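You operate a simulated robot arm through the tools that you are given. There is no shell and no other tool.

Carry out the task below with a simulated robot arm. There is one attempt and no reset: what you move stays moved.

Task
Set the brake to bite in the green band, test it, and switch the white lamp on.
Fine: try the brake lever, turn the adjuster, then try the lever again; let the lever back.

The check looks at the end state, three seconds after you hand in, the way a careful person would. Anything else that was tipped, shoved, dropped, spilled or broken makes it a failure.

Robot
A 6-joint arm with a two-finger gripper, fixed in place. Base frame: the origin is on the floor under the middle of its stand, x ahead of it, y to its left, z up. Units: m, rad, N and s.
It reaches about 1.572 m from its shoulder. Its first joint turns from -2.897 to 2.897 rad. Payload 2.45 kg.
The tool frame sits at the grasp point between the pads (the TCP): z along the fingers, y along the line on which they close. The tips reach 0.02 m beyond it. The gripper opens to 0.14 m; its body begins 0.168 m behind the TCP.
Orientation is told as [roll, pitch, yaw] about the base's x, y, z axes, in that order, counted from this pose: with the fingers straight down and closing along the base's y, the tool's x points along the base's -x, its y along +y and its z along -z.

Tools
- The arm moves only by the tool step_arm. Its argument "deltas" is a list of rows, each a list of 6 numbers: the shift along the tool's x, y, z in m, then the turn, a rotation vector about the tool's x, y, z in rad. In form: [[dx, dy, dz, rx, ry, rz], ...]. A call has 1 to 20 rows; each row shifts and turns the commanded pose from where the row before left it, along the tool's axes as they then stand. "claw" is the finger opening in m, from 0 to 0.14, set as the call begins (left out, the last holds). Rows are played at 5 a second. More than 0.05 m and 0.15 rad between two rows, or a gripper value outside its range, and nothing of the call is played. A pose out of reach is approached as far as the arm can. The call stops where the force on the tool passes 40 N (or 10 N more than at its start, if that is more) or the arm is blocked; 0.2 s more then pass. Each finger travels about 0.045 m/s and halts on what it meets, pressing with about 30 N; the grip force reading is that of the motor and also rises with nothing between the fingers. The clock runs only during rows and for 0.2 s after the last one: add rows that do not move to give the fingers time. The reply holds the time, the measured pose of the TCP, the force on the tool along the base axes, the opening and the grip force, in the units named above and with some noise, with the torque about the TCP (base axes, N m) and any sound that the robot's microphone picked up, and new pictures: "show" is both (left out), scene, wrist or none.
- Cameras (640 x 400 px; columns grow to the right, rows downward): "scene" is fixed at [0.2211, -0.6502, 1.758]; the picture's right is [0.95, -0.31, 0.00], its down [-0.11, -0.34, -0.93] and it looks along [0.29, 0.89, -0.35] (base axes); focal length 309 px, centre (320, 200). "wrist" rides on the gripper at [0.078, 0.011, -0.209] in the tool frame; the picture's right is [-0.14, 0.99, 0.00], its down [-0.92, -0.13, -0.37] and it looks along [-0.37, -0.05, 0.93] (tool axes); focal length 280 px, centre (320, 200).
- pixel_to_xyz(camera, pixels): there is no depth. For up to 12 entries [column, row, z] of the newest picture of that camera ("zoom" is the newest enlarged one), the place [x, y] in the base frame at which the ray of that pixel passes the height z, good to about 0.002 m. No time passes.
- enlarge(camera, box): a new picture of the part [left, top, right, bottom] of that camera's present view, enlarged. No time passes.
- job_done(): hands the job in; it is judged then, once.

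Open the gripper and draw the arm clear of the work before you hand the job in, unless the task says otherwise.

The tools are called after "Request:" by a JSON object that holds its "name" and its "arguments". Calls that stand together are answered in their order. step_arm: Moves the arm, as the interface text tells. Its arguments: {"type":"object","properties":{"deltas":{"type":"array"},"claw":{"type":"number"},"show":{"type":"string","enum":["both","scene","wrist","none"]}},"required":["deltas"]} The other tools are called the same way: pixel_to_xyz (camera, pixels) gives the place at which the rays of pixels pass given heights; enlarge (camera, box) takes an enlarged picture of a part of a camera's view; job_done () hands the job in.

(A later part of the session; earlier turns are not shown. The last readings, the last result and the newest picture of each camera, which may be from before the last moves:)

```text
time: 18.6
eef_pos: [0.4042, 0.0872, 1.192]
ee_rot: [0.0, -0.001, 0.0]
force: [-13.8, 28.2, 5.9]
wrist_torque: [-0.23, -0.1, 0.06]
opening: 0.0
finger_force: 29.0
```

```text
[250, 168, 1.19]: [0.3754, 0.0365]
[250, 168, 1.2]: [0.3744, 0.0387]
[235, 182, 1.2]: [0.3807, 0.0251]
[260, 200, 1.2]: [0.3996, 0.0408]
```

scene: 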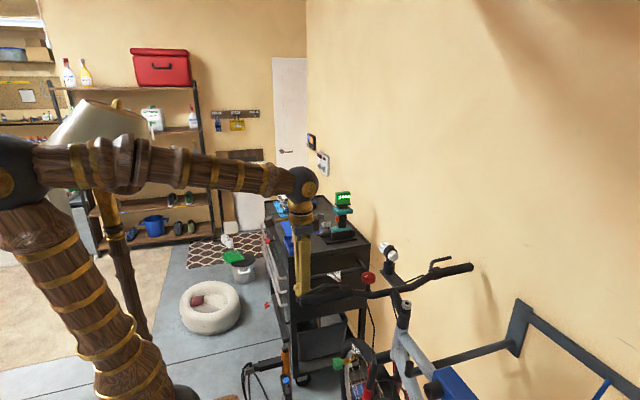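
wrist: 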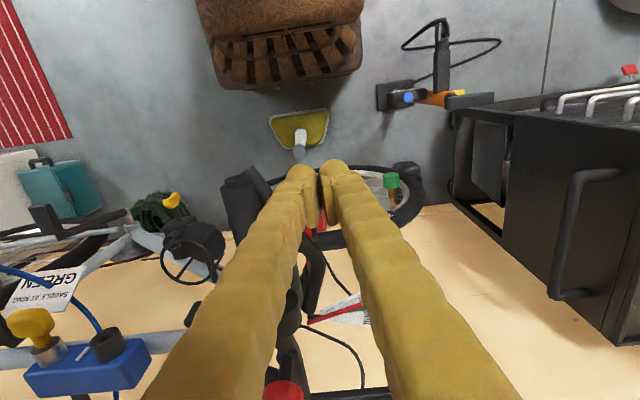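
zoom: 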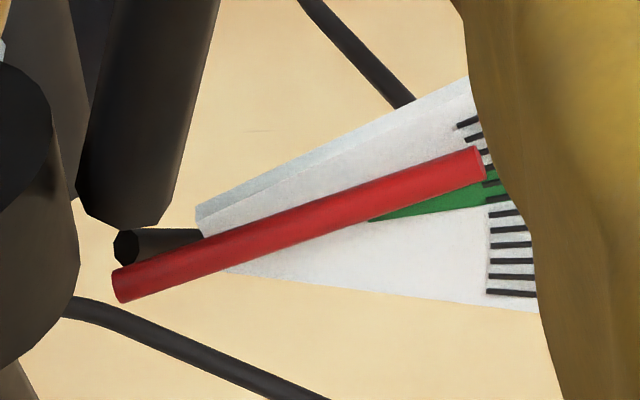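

The lever bit/bottomed at needle slope well past the green (brake too slack). I release the lever slowly and back off in +y.

Request:
{"name": "step_arm", "arguments": {"deltas": [[0, 0.005, 0, 0, 0, 0], [0, 0.005, 0, 0, 0, 0], [0, 0.01, 0, 0, 0, 0], [0, 0.01, 0, 0, 0, 0], [0, 0.01, 0, 0, 0, 0], [0, 0.01, 0, 0, 0, 0], [0, 0.02, 0, 0, 0, 0], [0, 0.02, 0, 0, 0, 0], [0, 0, 0, 0, 0, 0]], "show": "scene"}}

Request:
{"name": "enlarge", "arguments": {"camera": "scene", "box": [280, 250, 376, 310]}}

```text
time: 20.6
eef_pos: [0.4053, 0.1773, 1.1907]
ee_rot: [-0.001, -0.001, 0.0]
force: [-0.1, 0.1, 0.0]
wrist_torque: [-0.02, 0.03, 0.01]
opening: 0.0
finger_force: 29.3
```

scene: 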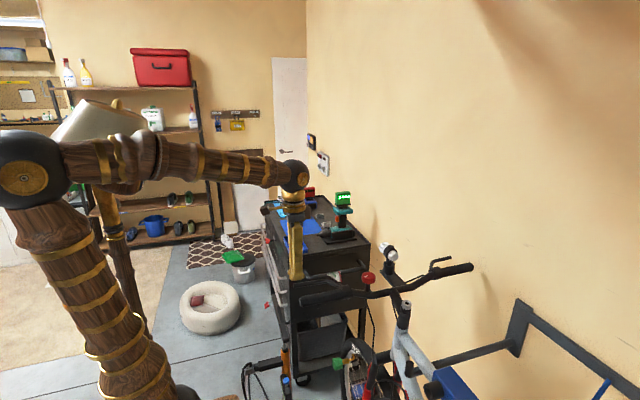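

```text
6.67 times, centred on (328, 280) of scene
```

zoom: 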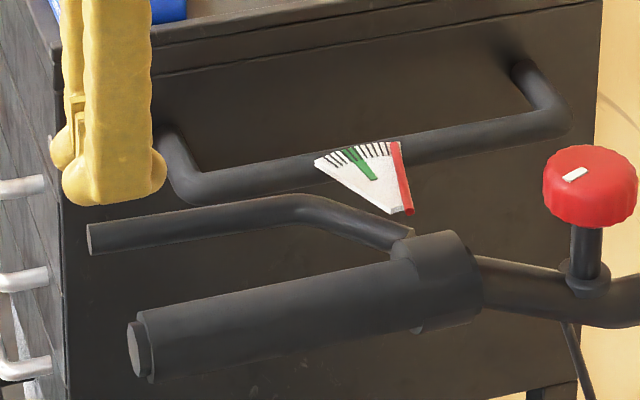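

Lever sprang back fully with the needle at rest. I raise, open to 0.08 m, and move over the red adjuster knob at (0.582, 0.026).

Request:
{"name": "step_arm", "arguments": {"deltas": [[0, 0, -0.045, 0, 0, 0], [0, 0, -0.045, 0, 0, 0], [0, 0, -0.045, 0, 0, 0], [0, 0, -0.045, 0, 0, 0], [-0.035, -0.03, 0, 0, 0, 0], [-0.035, -0.03, 0, 0, 0, 0], [-0.035, -0.03, 0, 0, 0, 0], [-0.035, -0.03, 0, 0, 0, 0], [-0.037, -0.031, 0, 0, 0, 0], [0, 0, 0, 0, 0, 0]], "claw": 0.08, "show": "both"}}

Request:
{"name": "enlarge", "arguments": {"camera": "wrist", "box": [240, 140, 400, 240]}}

```text
time: 22.8
eef_pos: [0.5819, 0.0217, 1.3733]
ee_rot: [-0.001, 0.0, -0.001]
force: [0.6, 0.1, -0.4]
wrist_torque: [0.0, 0.01, 0.01]
opening: 0.08
finger_force: 0.0
```

scene: 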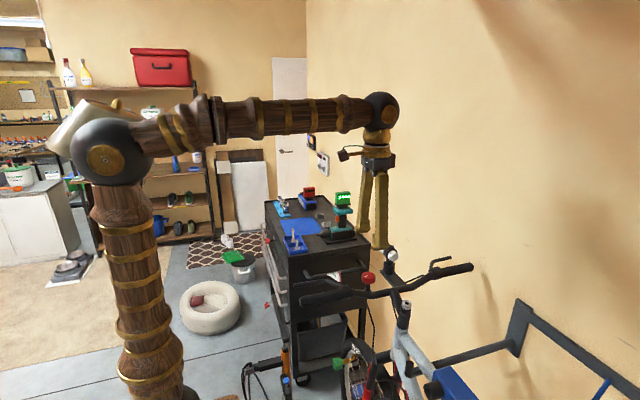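
wrist: 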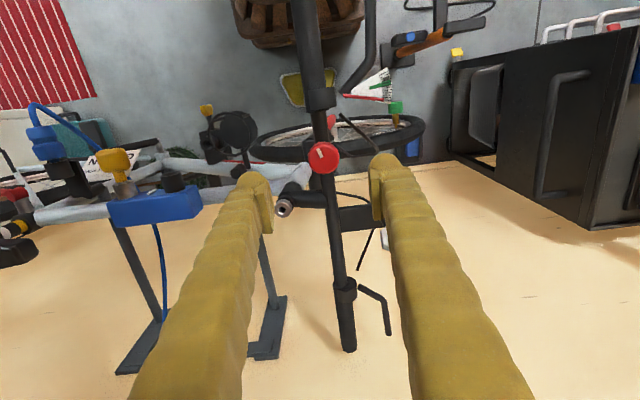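

```text
4.00 times, centred on (320, 190) of wrist
```

zoom: 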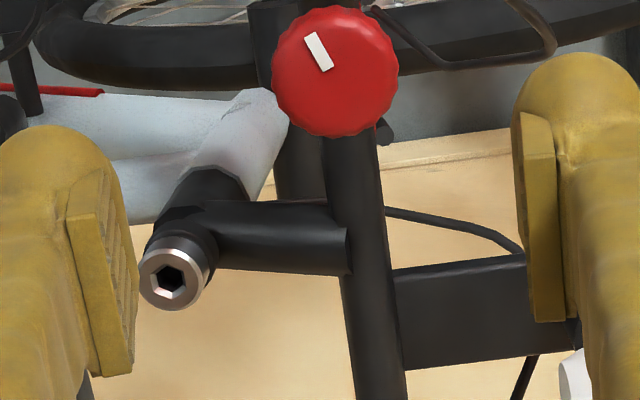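

The knob top centre shows at wrist (323,156). I compute its xy at the top height.

Request:
{"name": "pixel_to_xyz", "arguments": {"camera": "wrist", "pixels": [[323, 156, 1.243], [323, 156, 1.238], [323, 158, 1.232], [308, 158, 1.235], [339, 158, 1.235], [319.5, 152.5, 1.243]]}}

Request:
{"name": "pixel_to_xyz", "arguments": {"camera": "scene", "pixels": [[368.5, 275.5, 1.243], [368.5, 275.5, 1.238], [368.5, 278, 1.232]]}}

Request:
{"name": "enlarge", "arguments": {"camera": "scene", "box": [352, 264, 384, 284]}}

```text
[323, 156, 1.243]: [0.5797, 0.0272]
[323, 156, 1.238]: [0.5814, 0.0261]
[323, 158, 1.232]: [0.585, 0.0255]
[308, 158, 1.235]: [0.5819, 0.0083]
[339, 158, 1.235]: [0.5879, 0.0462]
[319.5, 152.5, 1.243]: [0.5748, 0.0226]
```

```text
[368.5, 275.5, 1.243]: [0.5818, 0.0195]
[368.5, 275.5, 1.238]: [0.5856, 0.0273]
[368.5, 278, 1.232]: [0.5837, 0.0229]
```

```text
16.00 times, centred on (368, 274) of scene
```

zoom: 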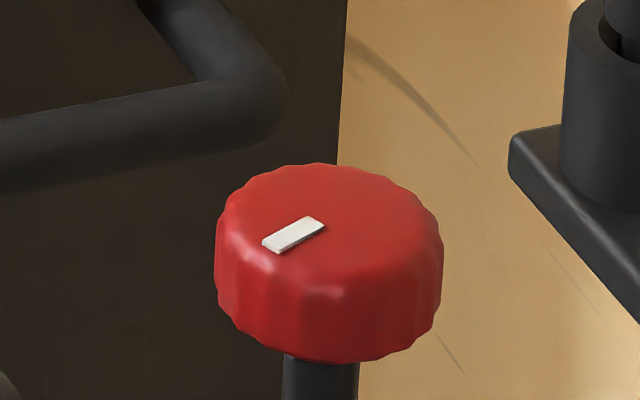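

Knob centre ≈(0.583, 0.0265), top z≈1.242, 4 cm wide. I shift +5 mm in y and lower to TCP z≈1.237 around it.

Request:
{"name": "step_arm", "arguments": {"deltas": [[-0.001, 0.0048, 0.03, 0, 0, 0], [0, 0, 0.04, 0, 0, 0], [0, 0, 0.04, 0, 0, 0], [0, 0, 0.026, 0, 0, 0], [0, 0, 0, 0, 0, 0]], "show": "both"}}

Request:
{"name": "enlarge", "arguments": {"camera": "wrist", "box": [240, 150, 400, 250]}}

Request:
{"name": "enlarge", "arguments": {"camera": "scene", "box": [336, 250, 400, 290]}}

```text
time: 24.0
eef_pos: [0.5819, 0.031, 1.2359]
ee_rot: [-0.001, 0.0, -0.002]
force: [0.3, -0.8, -0.2]
wrist_torque: [0.06, 0.03, 0.01]
opening: 0.0799
finger_force: 0.0
```

scene: 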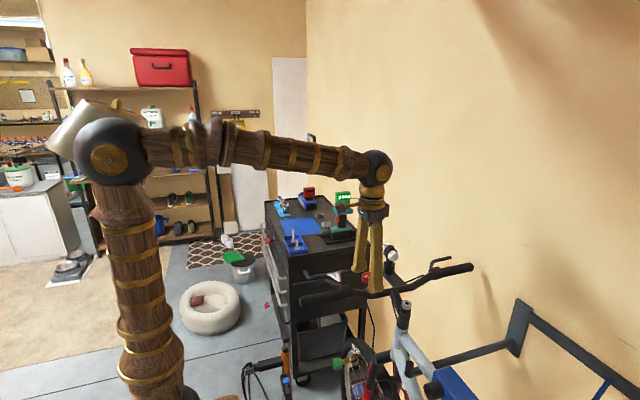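
wrist: 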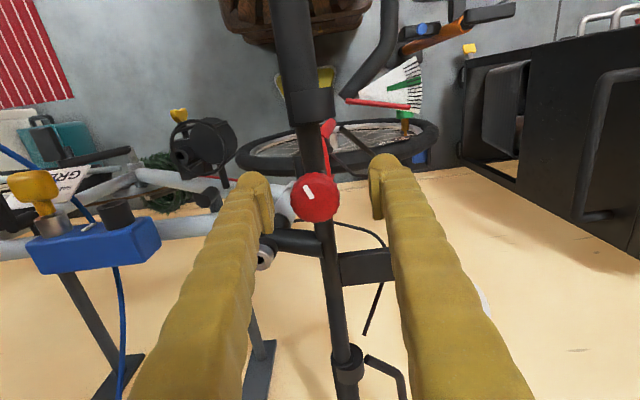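

```text
4.00 times, centred on (320, 200) of wrist
```

zoom: 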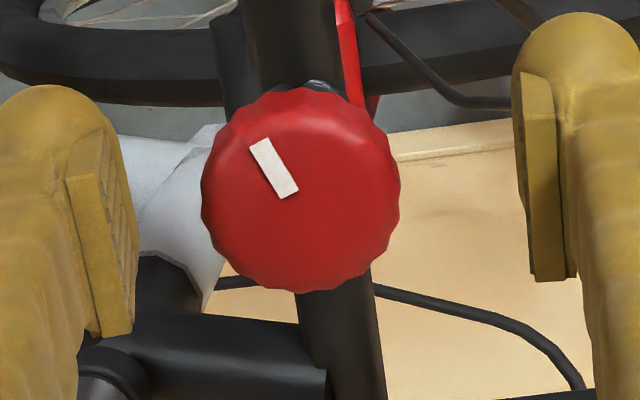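

```text
10.00 times, centred on (368, 270) of scene
```

zoom: 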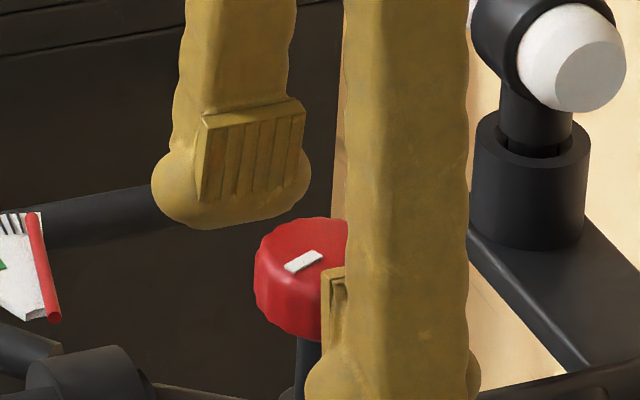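

Knob is ~5 mm left (-y) of the mid-line between the pads. I shift -4.5 mm in y and close on the knob.

Request:
{"name": "step_arm", "arguments": {"deltas": [[0, -0.0045, 0, 0, 0, 0], [0, 0, 0, 0, 0, 0]], "show": "none"}}

Request:
{"name": "step_arm", "arguments": {"deltas": [[0, 0, 0, 0, 0, 0], [0, 0, 0, 0, 0, 0], [0, 0, 0, 0, 0, 0], [0, 0, 0, 0, 0, 0]], "claw": 0.02, "show": "wrist"}}

Request:
{"name": "enlarge", "arguments": {"camera": "wrist", "box": [240, 150, 400, 250]}}

```text
time: 24.6
eef_pos: [0.5808, 0.0261, 1.2349]
ee_rot: [0.0, 0.003, -0.001]
force: [-0.9, 0.5, 0.2]
wrist_torque: [-0.01, 0.0, 0.03]
opening: 0.0801
finger_force: 0.1
```

```text
time: 25.6
eef_pos: [0.5818, 0.0272, 1.2356]
ee_rot: [0.0, 0.001, -0.001]
force: [0.2, 1.8, -0.8]
wrist_torque: [-0.01, 0.01, 0.01]
opening: 0.0406
finger_force: 37.5
```

wrist: 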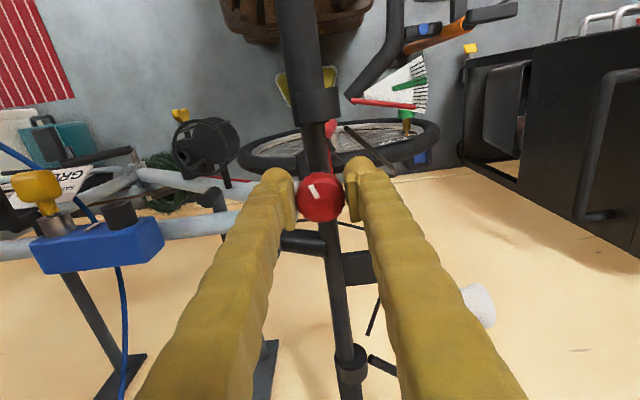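

```text
4.00 times, centred on (320, 200) of wrist
```

zoom: 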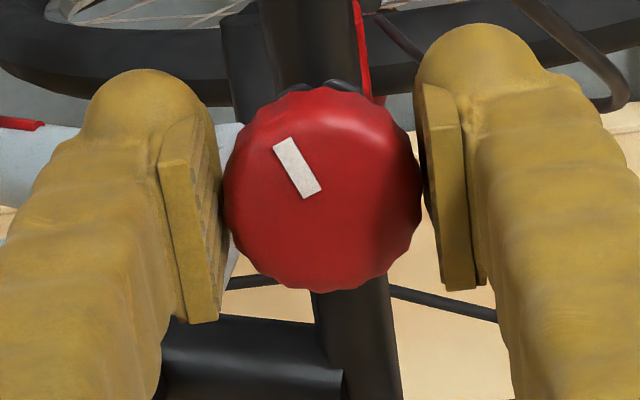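

Knob is gripped (opening 0.0406, ~37 N). I try a small turn of +0.3 rad about the tool z (clockwise from above) to see whether it turns and its torque.

Request:
{"name": "step_arm", "arguments": {"deltas": [[0, 0, 0, 0, 0, 0.1], [0, 0, 0, 0, 0, 0.1], [0, 0, 0, 0, 0, 0.1], [0, 0, 0, 0, 0, 0]], "show": "wrist"}}

Request:
{"name": "enlarge", "arguments": {"camera": "wrist", "box": [240, 150, 400, 250]}}

Request:
{"name": "enlarge", "arguments": {"camera": "scene", "box": [320, 250, 400, 300]}}

```text
time: 26.4
eef_pos: [0.5815, 0.0262, 1.2353]
ee_rot: [0.002, 0.001, -0.277]
force: [-1.6, 7.7, 0.8]
wrist_torque: [0.05, 0.11, 0.01]
opening: 0.0407
finger_force: 45.1
stopped in row 3: the force on the tool passed its limit at 43 N (the readings are from after the stop); the commanded pose is now the measured one
```

wrist: 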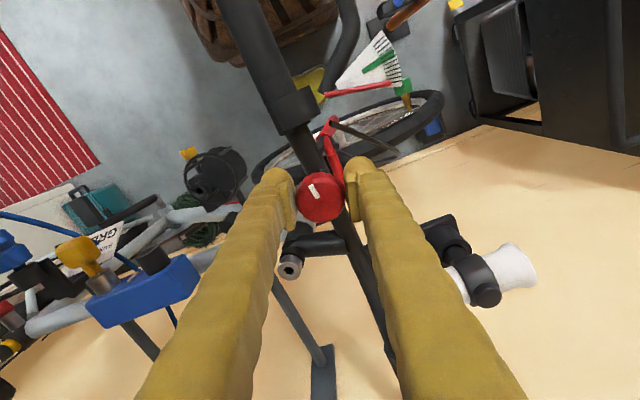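

```text
4.00 times, centred on (320, 200) of wrist
```

zoom: 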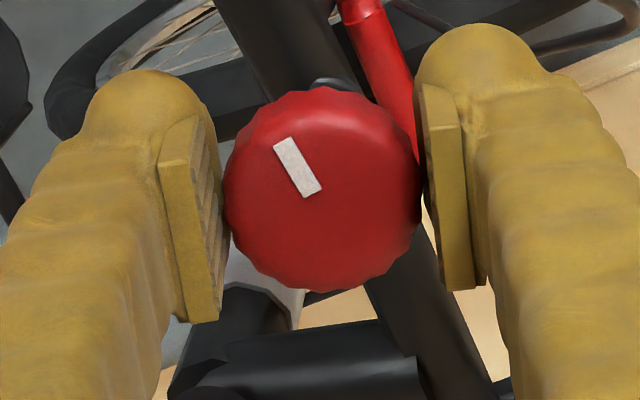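

```text
8.00 times, centred on (360, 275) of scene
```

zoom: 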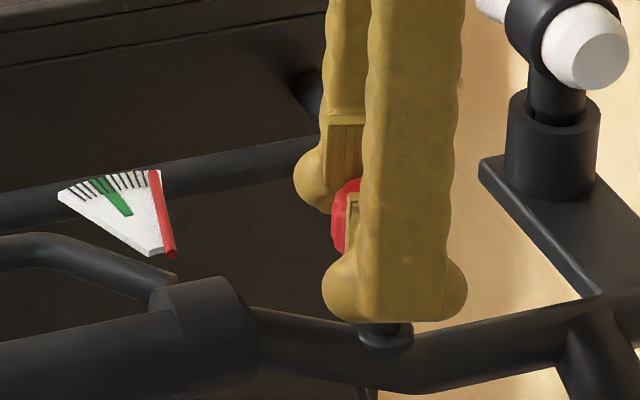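

The knob turned with the gripper (mark fixed relative to the pads), but side force rose: the knob centre is ~2 mm further in +x than my TCP. I correct this offset and check the force.

Request:
{"name": "step_arm", "arguments": {"deltas": [[-0.0018, 0.0008, 0, 0, 0, 0], [0, 0, 0, 0, 0, 0]], "show": "none"}}

Request:
{"name": "step_arm", "arguments": {"deltas": [[0, 0, 0, 0, 0, 0.05], [0, 0, 0, 0, 0, 0.05], [0, 0, 0, 0, 0, 0.05], [0, 0, 0, 0, 0, 0]], "show": "none"}}

```text
time: 27.0
eef_pos: [0.5827, 0.0269, 1.2359]
ee_rot: [0.002, 0.003, -0.275]
force: [-24.1, 0.3, 7.8]
wrist_torque: [-0.03, 0.71, -0.08]
opening: 0.0402
finger_force: 45.5
```

```text
time: 28.0
eef_pos: [0.5853, 0.0264, 1.2363]
ee_rot: [0.002, 0.0, -0.425]
force: [7.5, -16.6, 22.2]
wrist_torque: [-0.33, -0.25, -0.04]
opening: 0.0398
finger_force: 44.9
```

Torque about z is tiny (turns easily), but side forces built up from friction. I release the grip briefly to relieve the strain, look, and re-centre.

Request:
{"name": "step_arm", "arguments": {"deltas": [[0, 0, 0, 0, 0, 0], [0, 0, 0, 0, 0, 0], [0, 0, 0, 0, 0, 0]], "claw": 0.06, "show": "wrist"}}

Request:
{"name": "enlarge", "arguments": {"camera": "wrist", "box": [240, 150, 400, 250]}}

Request:
{"name": "enlarge", "arguments": {"camera": "scene", "box": [320, 250, 400, 300]}}

```text
time: 28.8
eef_pos: [0.5838, 0.0277, 1.2345]
ee_rot: [0.001, 0.004, -0.426]
force: [0.7, 0.6, 0.3]
wrist_torque: [-0.01, -0.03, 0.01]
opening: 0.0601
finger_force: 0.1
```

wrist: 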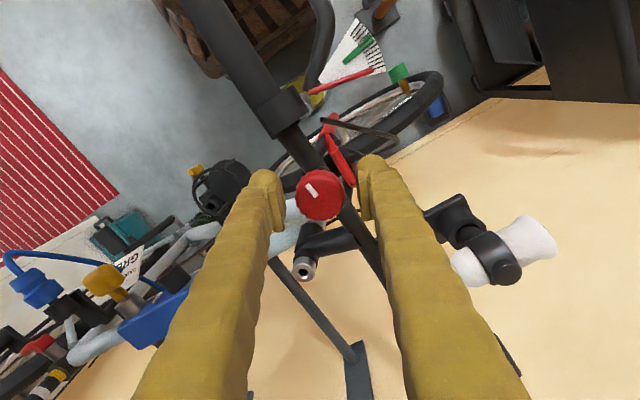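

```text
4.00 times, centred on (320, 200) of wrist
```

zoom: 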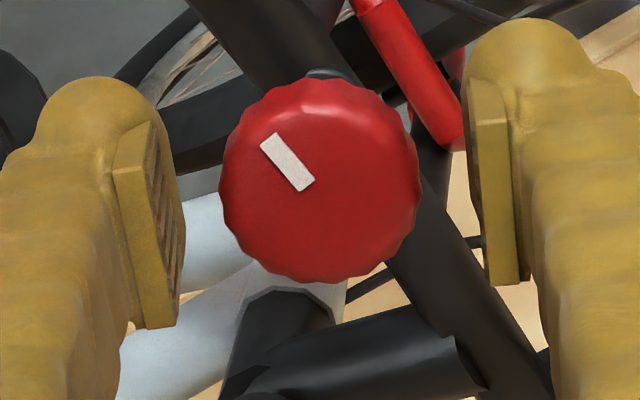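

```text
8.00 times, centred on (360, 275) of scene
```

zoom: 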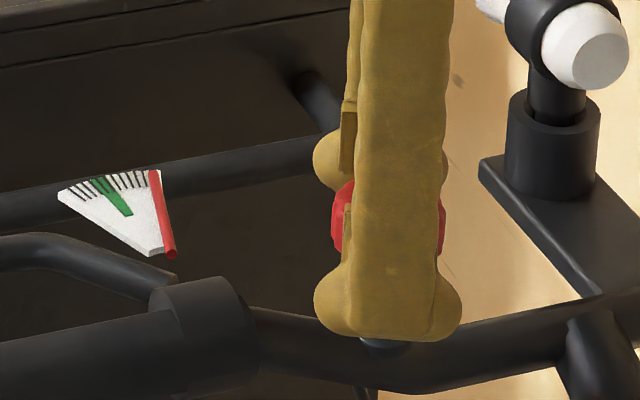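

Centred within ~1 mm now. The mark angle relative to the pads changed ~8° during the last move (some slip). I nudge -0.8 mm in tool y, re-grip, and continue turning clockwise in small steps.

Request:
{"name": "step_arm", "arguments": {"deltas": [[0, -0.0008, 0, 0, 0, 0], [0, 0, 0, 0, 0, 0]], "claw": 0.06, "show": "none"}}

Request:
{"name": "step_arm", "arguments": {"deltas": [[0, 0, 0, 0, 0, 0], [0, 0, 0, 0, 0, 0], [0, 0, 0, 0, 0, 0]], "claw": 0.02, "show": "none"}}

Request:
{"name": "step_arm", "arguments": {"deltas": [[0, 0, 0, 0, 0, 0.05], [0, 0, 0, 0, 0, 0.05], [0, 0, 0, 0, 0, 0.05], [0, 0, 0, 0, 0, 0.05], [0, 0, 0, 0, 0, 0]], "show": "wrist"}}

Request:
{"name": "enlarge", "arguments": {"camera": "wrist", "box": [240, 150, 400, 250]}}

```text
time: 29.4
eef_pos: [0.5836, 0.0253, 1.2351]
ee_rot: [0.0, 0.002, -0.427]
force: [-0.2, -0.3, 0.5]
wrist_torque: [0.01, -0.01, 0.04]
opening: 0.0603
finger_force: 0.0
```

```text
time: 30.2
eef_pos: [0.5835, 0.0273, 1.2349]
ee_rot: [0.002, 0.001, -0.427]
force: [5.8, 13.6, -0.9]
wrist_torque: [0.12, 0.0, 0.01]
opening: 0.0397
finger_force: 38.4
```

```text
time: 31.3
eef_pos: [0.5834, 0.0276, 1.2353]
ee_rot: [0.0, 0.005, -0.625]
force: [5.7, 8.1, -3.6]
wrist_torque: [0.01, -0.13, -0.01]
opening: 0.04
finger_force: 44.9
stopped in row 5: the force on the tool passed its limit at 41 N (the readings are from after the stop); the commanded pose is now the measured one
```

wrist: 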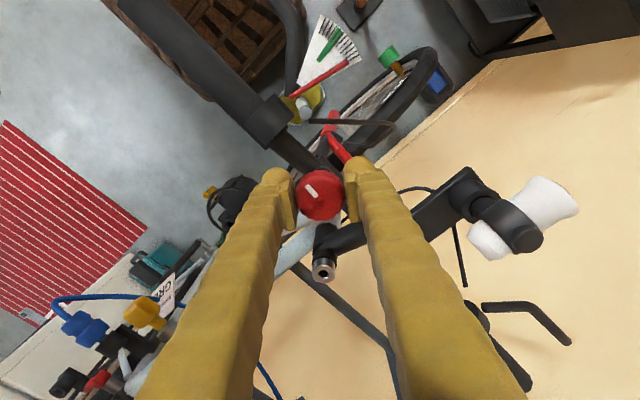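

```text
4.00 times, centred on (320, 200) of wrist
```

zoom: 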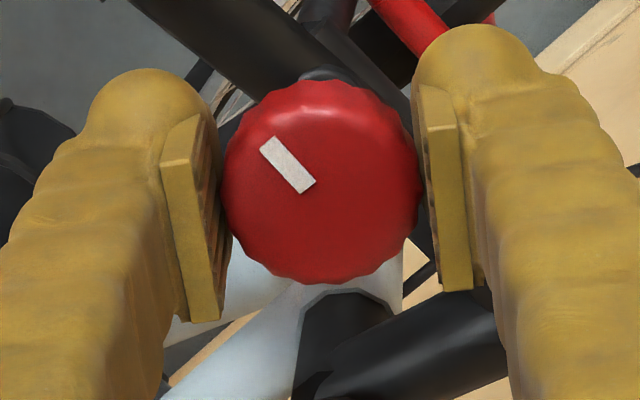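

Knob follows (mark fixed relative to pads); total ≈0.48 rad clockwise so far. Side force of ~10 N along tool +y remains, so I nudge +0.7 mm that way and continue turning gently.

Request:
{"name": "step_arm", "arguments": {"deltas": [[0, 0.0007, 0, 0, 0, 0], [0, 0, 0, 0, 0, 0]], "show": "none"}}

Request:
{"name": "step_arm", "arguments": {"deltas": [[0, 0, 0, 0, 0, 0.04], [0, 0, 0, 0, 0, 0.04], [0, 0, 0, 0, 0, 0.04], [0, 0, 0, 0, 0, 0.04], [0, 0, 0, 0, 0, 0.04], [0, 0, 0, 0, 0, 0]], "show": "none"}}

```text
time: 31.9
eef_pos: [0.5825, 0.0264, 1.2348]
ee_rot: [0.002, 0.003, -0.625]
force: [9.9, -3.2, -16.2]
wrist_torque: [-0.26, -0.11, -0.01]
opening: 0.0392
finger_force: 45.3
```

```text
time: 33.3
eef_pos: [0.5832, 0.0281, 1.2357]
ee_rot: [0.002, 0.005, -0.823]
force: [19.8, 10.7, -16.3]
wrist_torque: [0.15, -0.14, 0.02]
opening: 0.0389
finger_force: 45.0
```

Turning proceeds (yaw −0.82) with moderate side forces. I release and re-grip to relieve strain, checking the knob mark.

Request:
{"name": "step_arm", "arguments": {"deltas": [[0, 0, 0, 0, 0, 0], [0, 0, 0, 0, 0, 0], [0, 0, 0, 0, 0, 0]], "claw": 0.06, "show": "wrist"}}

Request:
{"name": "enlarge", "arguments": {"camera": "wrist", "box": [240, 150, 400, 250]}}

```text
time: 34.1
eef_pos: [0.5826, 0.0273, 1.2362]
ee_rot: [0.002, 0.004, -0.825]
force: [-0.3, 0.0, 0.1]
wrist_torque: [-0.03, -0.02, -0.02]
opening: 0.0599
finger_force: 0.0
```

wrist: 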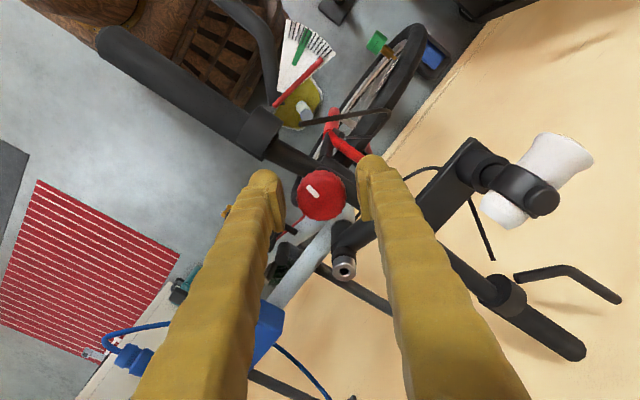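

```text
4.00 times, centred on (320, 200) of wrist
```

zoom: 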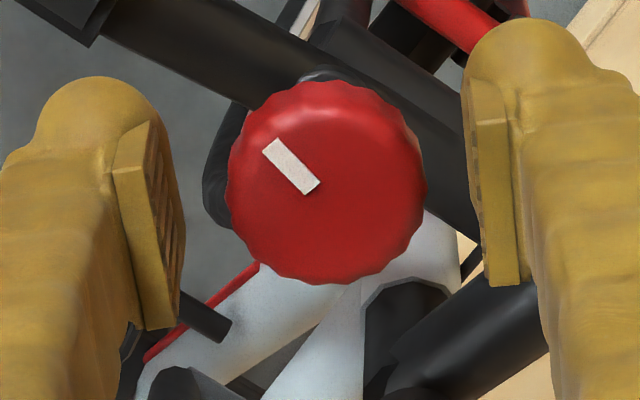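

The knob has turned ≈33° clockwise net. I lift off, rotate back to yaw 0, close the fingers, and return to the lever to test the bite.

Request:
{"name": "step_arm", "arguments": {"deltas": [[0, 0, -0.04, 0, 0, 0], [0, 0, -0.04, 0, 0, 0], [0, 0, -0.04, 0, 0, -0.1], [0, 0, -0.03, 0, 0, -0.145], [0, 0, 0, 0, 0, -0.145], [0, 0, 0, 0, 0, -0.145], [0, 0, 0, 0, 0, -0.145], [0, 0, 0, 0, 0, -0.145], [0, 0, 0, 0, 0, 0]], "claw": 0.06, "show": "wrist"}}

Request:
{"name": "enlarge", "arguments": {"camera": "wrist", "box": [240, 110, 400, 210]}}

```text
time: 36.1
eef_pos: [0.5836, 0.0257, 1.3843]
ee_rot: [0.003, 0.003, 0.001]
force: [0.7, -0.1, 0.2]
wrist_torque: [0.01, 0.03, -0.03]
opening: 0.0601
finger_force: 0.0
```

wrist: 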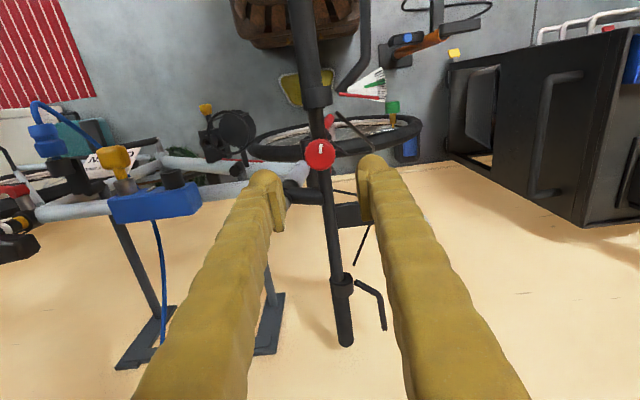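

```text
4.00 times, centred on (320, 160) of wrist
```

zoom: 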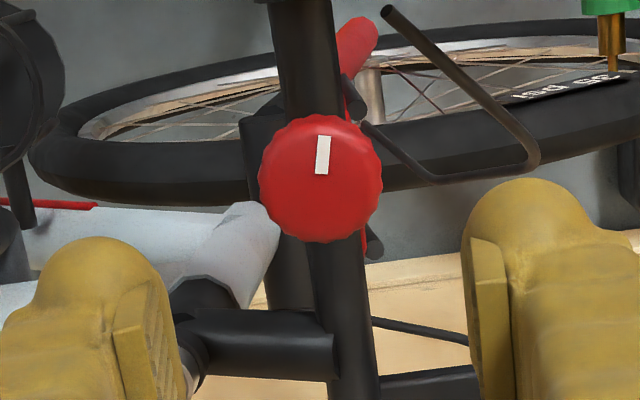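

The mark now points along -x (turned ≈33° clockwise). I close the fingers and move to the lever's +y side, then down.

Request:
{"name": "step_arm", "arguments": {"deltas": [[0.036, 0.03, 0, 0, 0, 0], [0.036, 0.03, 0, 0, 0, 0], [0.036, 0.03, 0, 0, 0, 0], [0.036, 0.03, 0, 0, 0, 0], [0.0346, 0.025, 0, 0, 0, 0], [0, 0, 0.045, 0, 0, 0], [0, 0, 0.045, 0, 0, 0], [0, 0, 0.045, 0, 0, 0], [0, 0, 0.045, 0, 0, 0], [0, 0, 0.012, 0, 0, 0], [0, -0.008, 0, 0, 0, 0], [0, -0.008, 0, 0, 0, 0], [0, 0, 0, 0, 0, 0]], "claw": 0, "show": "scene"}}

Request:
{"name": "enlarge", "arguments": {"camera": "scene", "box": [280, 250, 376, 310]}}

```text
time: 38.9
eef_pos: [0.4052, 0.1565, 1.1946]
ee_rot: [0.003, 0.002, -0.001]
force: [-0.2, -0.9, -0.9]
wrist_torque: [-0.01, -0.02, 0.01]
opening: 0.0001
finger_force: 29.8
```

scene: 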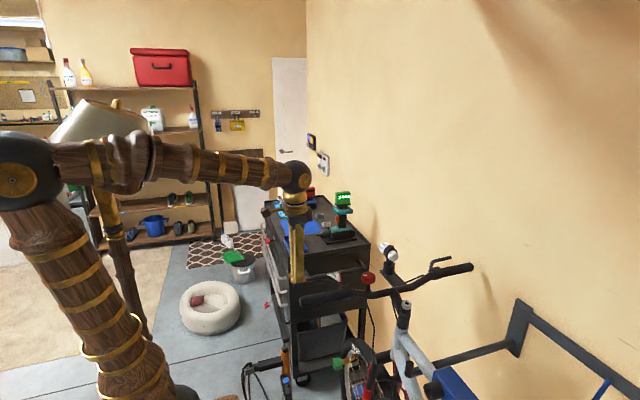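

```text
6.67 times, centred on (328, 280) of scene
```

zoom: 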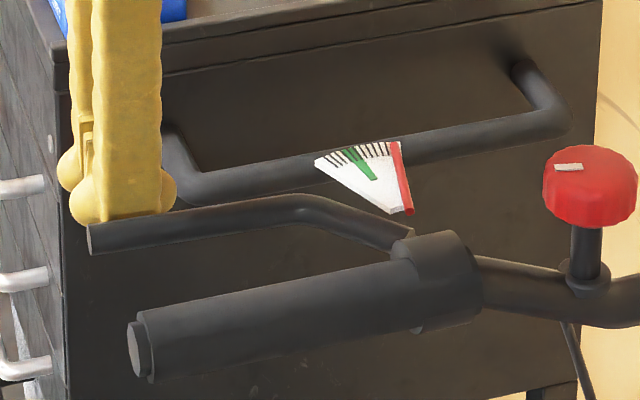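

Ready beside the lever. I push to y≈0.12 in 4 mm rows, then read force step by step.

Request:
{"name": "step_arm", "arguments": {"deltas": [[0, -0.004, 0.003, 0, 0, 0], [0, -0.004, 0, 0, 0, 0], [0, -0.004, 0, 0, 0, 0], [0, -0.004, 0, 0, 0, 0], [0, -0.004, 0, 0, 0, 0], [0, -0.004, 0, 0, 0, 0], [0, -0.004, 0, 0, 0, 0], [0, -0.004, 0, 0, 0, 0], [0, -0.004, 0, 0, 0, 0], [0, 0, 0, 0, 0, 0]], "show": "none"}}

Request:
{"name": "enlarge", "arguments": {"camera": "scene", "box": [320, 266, 352, 286]}}

Request:
{"name": "step_arm", "arguments": {"deltas": [[0, -0.003, 0, 0, 0, 0], [0, 0, 0, 0, 0, 0]], "show": "none"}}

Request:
{"name": "step_arm", "arguments": {"deltas": [[0, -0.003, 0, 0, 0, 0], [0, 0, 0, 0, 0, 0]], "show": "none"}}

Request:
{"name": "step_arm", "arguments": {"deltas": [[0, -0.003, 0, 0, 0, 0], [0, 0, 0, 0, 0, 0]], "show": "none"}}

Request:
{"name": "step_arm", "arguments": {"deltas": [[0, -0.002, 0, 0, 0, 0], [0, 0, 0, 0, 0, 0]], "show": "none"}}

Request:
{"name": "step_arm", "arguments": {"deltas": [[0, -0.002, 0, 0, 0, 0], [0, 0, 0, 0, 0, 0]], "show": "none"}}

Request:
{"name": "enlarge", "arguments": {"camera": "scene", "box": [320, 266, 352, 286]}}

```text
time: 41.1
eef_pos: [0.4047, 0.121, 1.1914]
ee_rot: [0.003, 0.001, 0.0]
force: [-0.2, 1.4, 0.1]
wrist_torque: [0.04, -0.02, 0.02]
opening: 0.0001
finger_force: 29.6
```

```text
16.00 times, centred on (336, 276) of scene
```

zoom: 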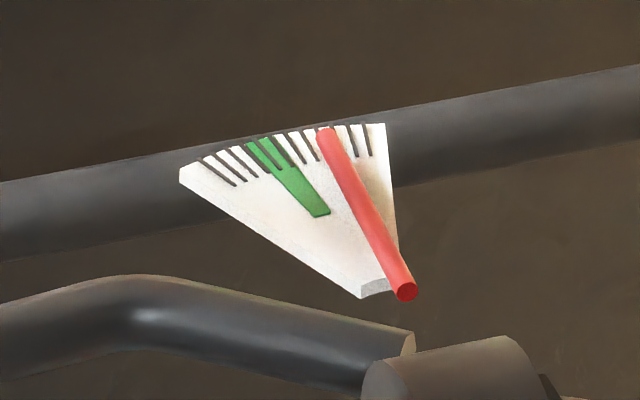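

```text
time: 41.7
eef_pos: [0.404, 0.1168, 1.1911]
ee_rot: [0.004, 0.002, -0.001]
force: [-0.5, 0.4, -0.5]
wrist_torque: [0.02, 0.04, 0.03]
opening: 0.0
finger_force: 29.3
```

```text
time: 42.3
eef_pos: [0.4046, 0.1143, 1.1908]
ee_rot: [0.003, 0.002, 0.0]
force: [-0.3, 0.9, -0.1]
wrist_torque: [0.0, -0.01, 0.02]
opening: 0.0
finger_force: 29.5
```

```text
time: 42.9
eef_pos: [0.4034, 0.1123, 1.1899]
ee_rot: [0.003, 0.001, 0.0]
force: [0.2, 0.2, -0.6]
wrist_torque: [0.0, 0.02, -0.02]
opening: 0.0001
finger_force: 29.8
```

```text
time: 43.5
eef_pos: [0.4047, 0.1105, 1.1907]
ee_rot: [0.004, 0.0, 0.001]
force: [-1.0, 0.8, -0.1]
wrist_torque: [-0.01, -0.04, -0.01]
opening: 0.0001
finger_force: 29.4
```

```text
time: 44.1
eef_pos: [0.4048, 0.1082, 1.1907]
ee_rot: [0.004, 0.002, 0.001]
force: [-0.6, 1.9, -0.2]
wrist_torque: [0.01, -0.01, 0.01]
opening: 0.0
finger_force: 29.5
```

```text
16.00 times, centred on (336, 276) of scene
```

zoom: 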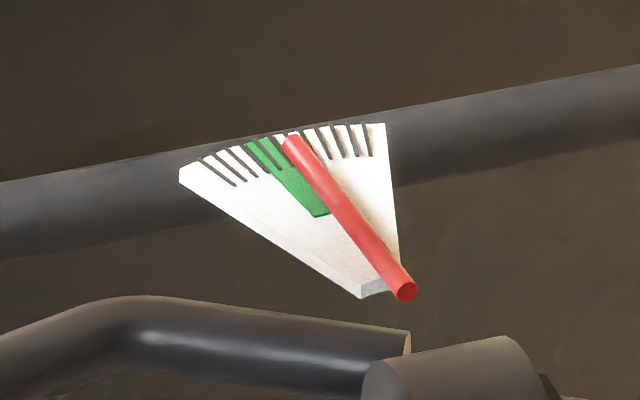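

No bite yet at y=0.108. I continue in 2–3 mm steps.

Request:
{"name": "step_arm", "arguments": {"deltas": [[0, -0.003, 0, 0, 0, 0], [0, 0, 0, 0, 0, 0]], "show": "none"}}

Request:
{"name": "step_arm", "arguments": {"deltas": [[0, -0.003, 0, 0, 0, 0], [0, 0, 0, 0, 0, 0]], "show": "none"}}

Request:
{"name": "step_arm", "arguments": {"deltas": [[0, -0.003, 0, 0, 0, 0], [0, 0, 0, 0, 0, 0]], "show": "none"}}

Request:
{"name": "step_arm", "arguments": {"deltas": [[0, -0.003, 0, 0, 0, 0], [0, 0, 0, 0, 0, 0]], "show": "none"}}

Request:
{"name": "step_arm", "arguments": {"deltas": [[0, -0.002, 0, 0, 0, 0], [0, 0, 0, 0, 0, 0]], "show": "none"}}

Request:
{"name": "step_arm", "arguments": {"deltas": [[0, -0.002, 0, 0, 0, 0], [0, 0, 0, 0, 0, 0]], "show": "none"}}

Request:
{"name": "enlarge", "arguments": {"camera": "scene", "box": [320, 266, 352, 286]}}

```text
time: 44.7
eef_pos: [0.4046, 0.1038, 1.1908]
ee_rot: [0.004, 0.001, 0.0]
force: [-0.3, 0.8, 0.2]
wrist_torque: [0.02, 0.0, -0.01]
opening: 0.0001
finger_force: 29.2
```

```text
time: 45.3
eef_pos: [0.4045, 0.1015, 1.1922]
ee_rot: [0.005, 0.001, 0.001]
force: [0.3, 0.9, -0.1]
wrist_torque: [0.01, -0.02, 0.02]
opening: 0.0002
finger_force: 29.4
```

```text
time: 45.9
eef_pos: [0.405, 0.0975, 1.1919]
ee_rot: [0.002, 0.002, 0.0]
force: [-1.0, 1.2, 0.0]
wrist_torque: [0.01, 0.0, 0.01]
opening: 0.0
finger_force: 29.6
```

```text
time: 46.5
eef_pos: [0.4063, 0.0948, 1.1915]
ee_rot: [0.004, 0.003, 0.0]
force: [-0.1, 1.7, 0.4]
wrist_torque: [0.03, -0.02, 0.0]
opening: 0.0
finger_force: 29.5
```

```text
time: 47.1
eef_pos: [0.4058, 0.0931, 1.1917]
ee_rot: [0.003, 0.001, -0.001]
force: [-3.4, 18.9, 4.3]
wrist_torque: [-0.12, -0.11, 0.22]
opening: 0.0001
finger_force: 29.6
```

```text
time: 47.7
eef_pos: [0.4042, 0.0936, 1.1926]
ee_rot: [0.005, 0.002, 0.0]
force: [-7.4, 21.6, 1.2]
wrist_torque: [-0.12, -0.03, 0.14]
opening: 0.0
finger_force: 29.4
stopped in row 2: the force on the tool passed its limit at 41 N (the readings are from after the stop); the commanded pose is now the measured one
```

```text
16.00 times, centred on (336, 276) of scene
```

zoom: 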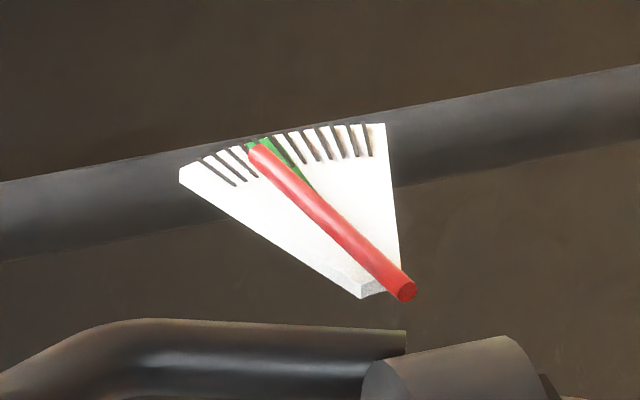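

Now it bites at y≈0.094 instead of 0.089: clockwise tightens. I check the dial from the wrist camera here to judge the true needle-to-green offset free of parallax.

Request:
{"name": "step_arm", "arguments": {"deltas": [[0, 0.0005, 0, 0, 0, 0]], "show": "wrist"}}

Request:
{"name": "enlarge", "arguments": {"camera": "wrist", "box": [290, 280, 386, 340]}}

```text
time: 48.1
eef_pos: [0.4044, 0.0936, 1.1917]
ee_rot: [0.005, 0.002, 0.002]
force: [-13.2, 24.7, 3.9]
wrist_torque: [-0.15, -0.09, 0.03]
opening: 0.0
finger_force: 29.2
```

wrist: 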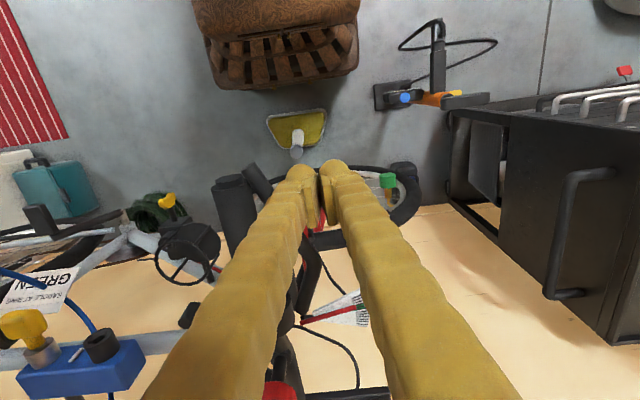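

```text
6.67 times, centred on (338, 310) of wrist
```

zoom: 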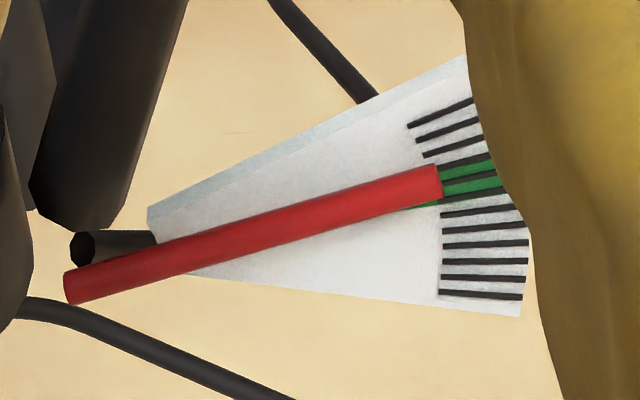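

Both views agree: bite needle ≈ −12° versus green centre ≈ −5° (half-width ≈3°), so roughly 1.1 rad more clockwise is needed. I release the lever, lift, and return above the knob.

Request:
{"name": "step_arm", "arguments": {"deltas": [[0, 0.005, 0, 0, 0, 0], [0, 0.01, 0, 0, 0, 0], [0, 0.01, 0, 0, 0, 0], [0, 0.015, 0, 0, 0, 0], [0, 0.02, 0, 0, 0, 0], [0, 0.02, 0, 0, 0, 0], [0, 0, -0.045, 0, 0, 0], [0, 0, -0.045, 0, 0, 0], [0, 0, -0.045, 0, 0, 0], [0, 0, -0.045, 0, 0, 0], [0, 0, 0, 0, 0, 0]], "show": "none"}}

Request:
{"name": "enlarge", "arguments": {"camera": "scene", "box": [280, 250, 376, 310]}}

```text
time: 50.5
eef_pos: [0.4085, 0.1725, 1.3726]
ee_rot: [0.005, 0.002, 0.001]
force: [-0.2, -0.1, -0.2]
wrist_torque: [0.02, 0.0, 0.02]
opening: 0.0002
finger_force: 29.6
```

```text
6.67 times, centred on (328, 280) of scene
```

zoom: 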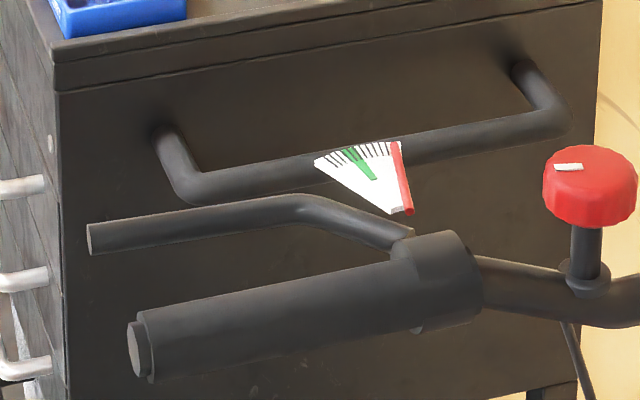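

Lever fully back. I move over the knob at (0.5832, 0.0275) with the fingers opened to 0.06.

Request:
{"name": "step_arm", "arguments": {"deltas": [[-0.035, -0.029, 0, 0, 0, 0], [-0.035, -0.029, 0, 0, 0, 0], [-0.035, -0.029, 0, 0, 0, 0], [-0.035, -0.029, 0, 0, 0, 0], [-0.0347, -0.029, 0, 0, 0, 0], [0, 0, 0, 0, 0, 0]], "claw": 0.064, "show": "none"}}

Request:
{"name": "step_arm", "arguments": {"deltas": [[0, 0, 0.03, 0, 0, 0], [0, 0, 0.03, 0, 0, 0], [0, 0, 0, 0, 0, 0]], "show": "wrist"}}

Request:
{"name": "enlarge", "arguments": {"camera": "wrist", "box": [240, 130, 400, 230]}}

```text
time: 51.9
eef_pos: [0.5837, 0.0255, 1.3691]
ee_rot: [0.004, 0.002, 0.002]
force: [-0.2, -0.3, 0.2]
wrist_torque: [-0.03, -0.01, -0.03]
opening: 0.064
finger_force: 0.1
```

```text
time: 52.7
eef_pos: [0.5825, 0.0274, 1.3103]
ee_rot: [0.004, 0.001, 0.0]
force: [-0.2, 0.8, 0.0]
wrist_torque: [-0.02, 0.01, -0.02]
opening: 0.064
finger_force: 0.1
```

wrist: 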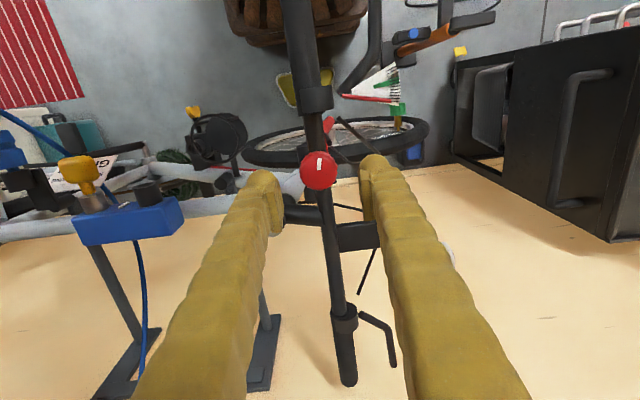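

```text
4.00 times, centred on (320, 180) of wrist
```

zoom: 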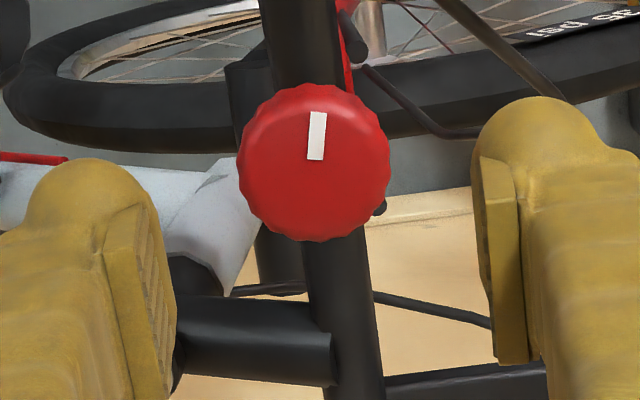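

Well centred. I lower to z≈1.235 and close gently on the knob.

Request:
{"name": "step_arm", "arguments": {"deltas": [[0, 0, 0.03, 0, 0, 0], [0, 0, 0.03, 0, 0, 0], [0, 0, 0.015, 0, 0, 0], [0, 0, 0, 0, 0, 0]], "show": "none"}}

Request:
{"name": "step_arm", "arguments": {"deltas": [[0, 0, 0, 0, 0, 0], [0, 0, 0, 0, 0, 0], [0, 0, 0, 0, 0, 0], [0, 0, 0, 0, 0, 0]], "claw": 0.03, "show": "wrist"}}

Request:
{"name": "enlarge", "arguments": {"camera": "wrist", "box": [240, 150, 400, 250]}}

```text
time: 53.7
eef_pos: [0.5811, 0.0257, 1.2346]
ee_rot: [0.006, 0.002, 0.0]
force: [-1.3, -0.1, 0.3]
wrist_torque: [0.02, -0.01, -0.03]
opening: 0.0638
finger_force: 0.0
```

```text
time: 54.7
eef_pos: [0.5826, 0.026, 1.2342]
ee_rot: [0.006, 0.002, 0.0]
force: [-0.8, 16.4, -1.4]
wrist_torque: [0.2, -0.01, 0.07]
opening: 0.0404
finger_force: 44.8
```

wrist: 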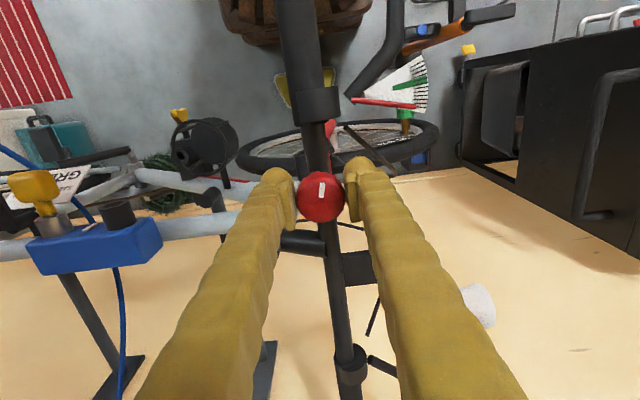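

```text
4.00 times, centred on (320, 200) of wrist
```

zoom: 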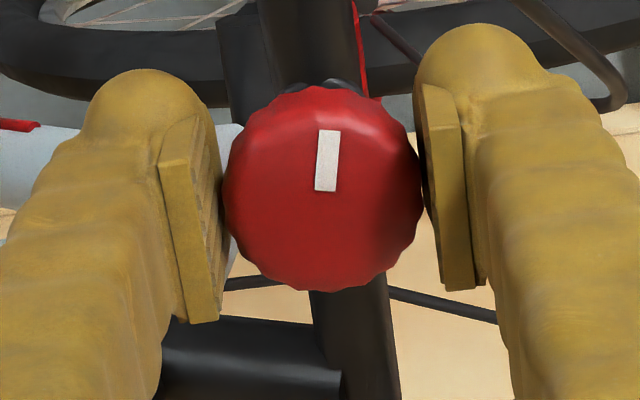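

Grip force pushes +y 16 N, and the knob sits ~2 mm toward +x; I open slightly, shift (+2 mm x, +1 mm y) and re-grip.

Request:
{"name": "step_arm", "arguments": {"deltas": [[0, 0, 0, 0, 0, 0], [-0.002, 0.001, 0, 0, 0, 0], [0, 0, 0, 0, 0, 0]], "claw": 0.052, "show": "none"}}

Request:
{"name": "step_arm", "arguments": {"deltas": [[0, 0, 0, 0, 0, 0], [0, 0, 0, 0, 0, 0], [0, 0, 0, 0, 0, 0]], "claw": 0.03, "show": "none"}}

Request:
{"name": "enlarge", "arguments": {"camera": "wrist", "box": [240, 150, 400, 250]}}

```text
time: 55.5
eef_pos: [0.5833, 0.0271, 1.236]
ee_rot: [0.005, 0.003, -0.001]
force: [0.0, -0.2, 0.7]
wrist_torque: [-0.03, -0.01, 0.0]
opening: 0.0518
finger_force: 0.1
```

```text
time: 56.3
eef_pos: [0.5842, 0.0257, 1.2351]
ee_rot: [0.004, 0.0, -0.001]
force: [1.0, -30.9, -1.5]
wrist_torque: [-0.36, -0.03, -0.07]
opening: 0.0405
finger_force: 44.3
```

```text
4.00 times, centred on (320, 200) of wrist
```

zoom: 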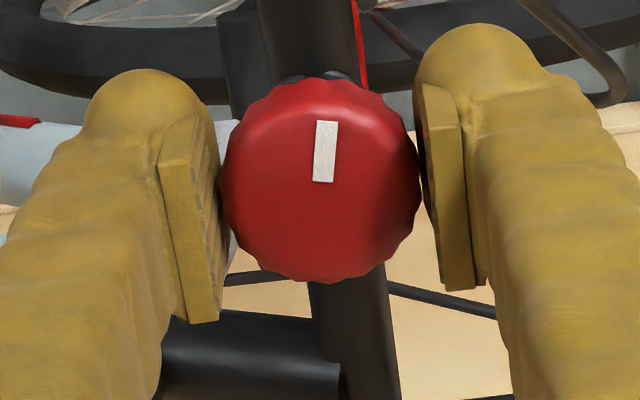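

Stiff contact: 1 mm changed the side force by ~47 N. I shift back −0.65 mm in y to null it, then turn slowly clockwise.

Request:
{"name": "step_arm", "arguments": {"deltas": [[0, -0.00065, 0, 0, 0, 0], [0, 0, 0, 0, 0, 0]], "show": "none"}}

Request:
{"name": "step_arm", "arguments": {"deltas": [[0, 0, 0, 0, 0, 0.05], [0, 0, 0, 0, 0, 0.05], [0, 0, 0, 0, 0, 0.05], [0, 0, 0, 0, 0, 0]], "show": "none"}}

Request:
{"name": "enlarge", "arguments": {"camera": "wrist", "box": [240, 150, 400, 250]}}

```text
time: 56.9
eef_pos: [0.5838, 0.0267, 1.2355]
ee_rot: [0.006, 0.0, 0.0]
force: [2.6, -31.1, 8.2]
wrist_torque: [-0.36, -0.07, -0.07]
opening: 0.0407
finger_force: 45.0
```

```text
time: 57.4
eef_pos: [0.5827, 0.0262, 1.2355]
ee_rot: [0.005, -0.002, -0.077]
force: [4.8, -8.0, -4.1]
wrist_torque: [-0.21, -0.08, 0.0]
opening: 0.0403
finger_force: 44.9
stopped in row 2: the force on the tool passed its limit at 42 N (the readings are from after the stop); the commanded pose is now the measured one
```

```text
4.00 times, centred on (320, 200) of wrist
```

zoom: 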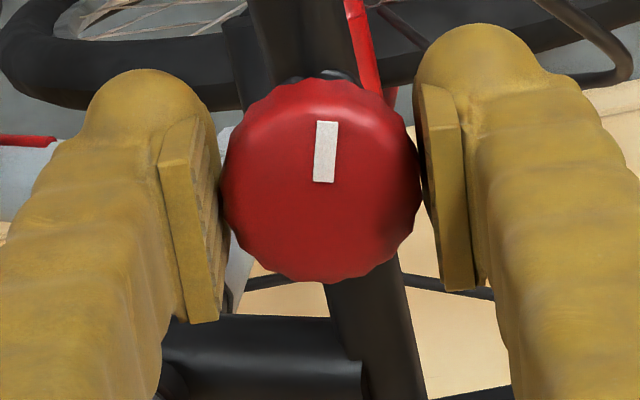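

After the stop the commanded pose was reset and force dropped to ~9 N, with the knob following. I continue turning in small increments.

Request:
{"name": "step_arm", "arguments": {"deltas": [[0, 0, 0, 0, 0, 0.04], [0, 0, 0, 0, 0, 0.04], [0, 0, 0, 0, 0, 0.04], [0, 0, 0, 0, 0, 0.04], [0, 0, 0, 0, 0, 0.04]], "show": "none"}}

Request:
{"name": "step_arm", "arguments": {"deltas": [[0, 0, 0, 0, 0, 0.04], [0, 0, 0, 0, 0, 0.04], [0, 0, 0, 0, 0, 0.04], [0, 0, 0, 0, 0, 0.04], [0, 0, 0, 0, 0, 0.04]], "show": "none"}}

Request:
{"name": "enlarge", "arguments": {"camera": "wrist", "box": [240, 150, 400, 250]}}

```text
time: 58.6
eef_pos: [0.5837, 0.0252, 1.2356]
ee_rot: [0.008, 0.001, -0.278]
force: [1.8, 8.7, -4.1]
wrist_torque: [0.14, 0.14, -0.02]
opening: 0.0403
finger_force: 44.9
```

```text
time: 59.8
eef_pos: [0.5842, 0.0275, 1.2345]
ee_rot: [0.006, 0.001, -0.476]
force: [5.6, 27.0, -7.9]
wrist_torque: [0.12, -0.22, 0.06]
opening: 0.0405
finger_force: 45.2
```

```text
4.00 times, centred on (320, 200) of wrist
```

zoom: 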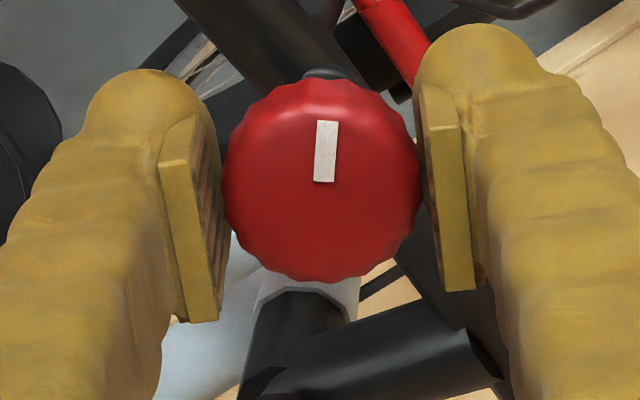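

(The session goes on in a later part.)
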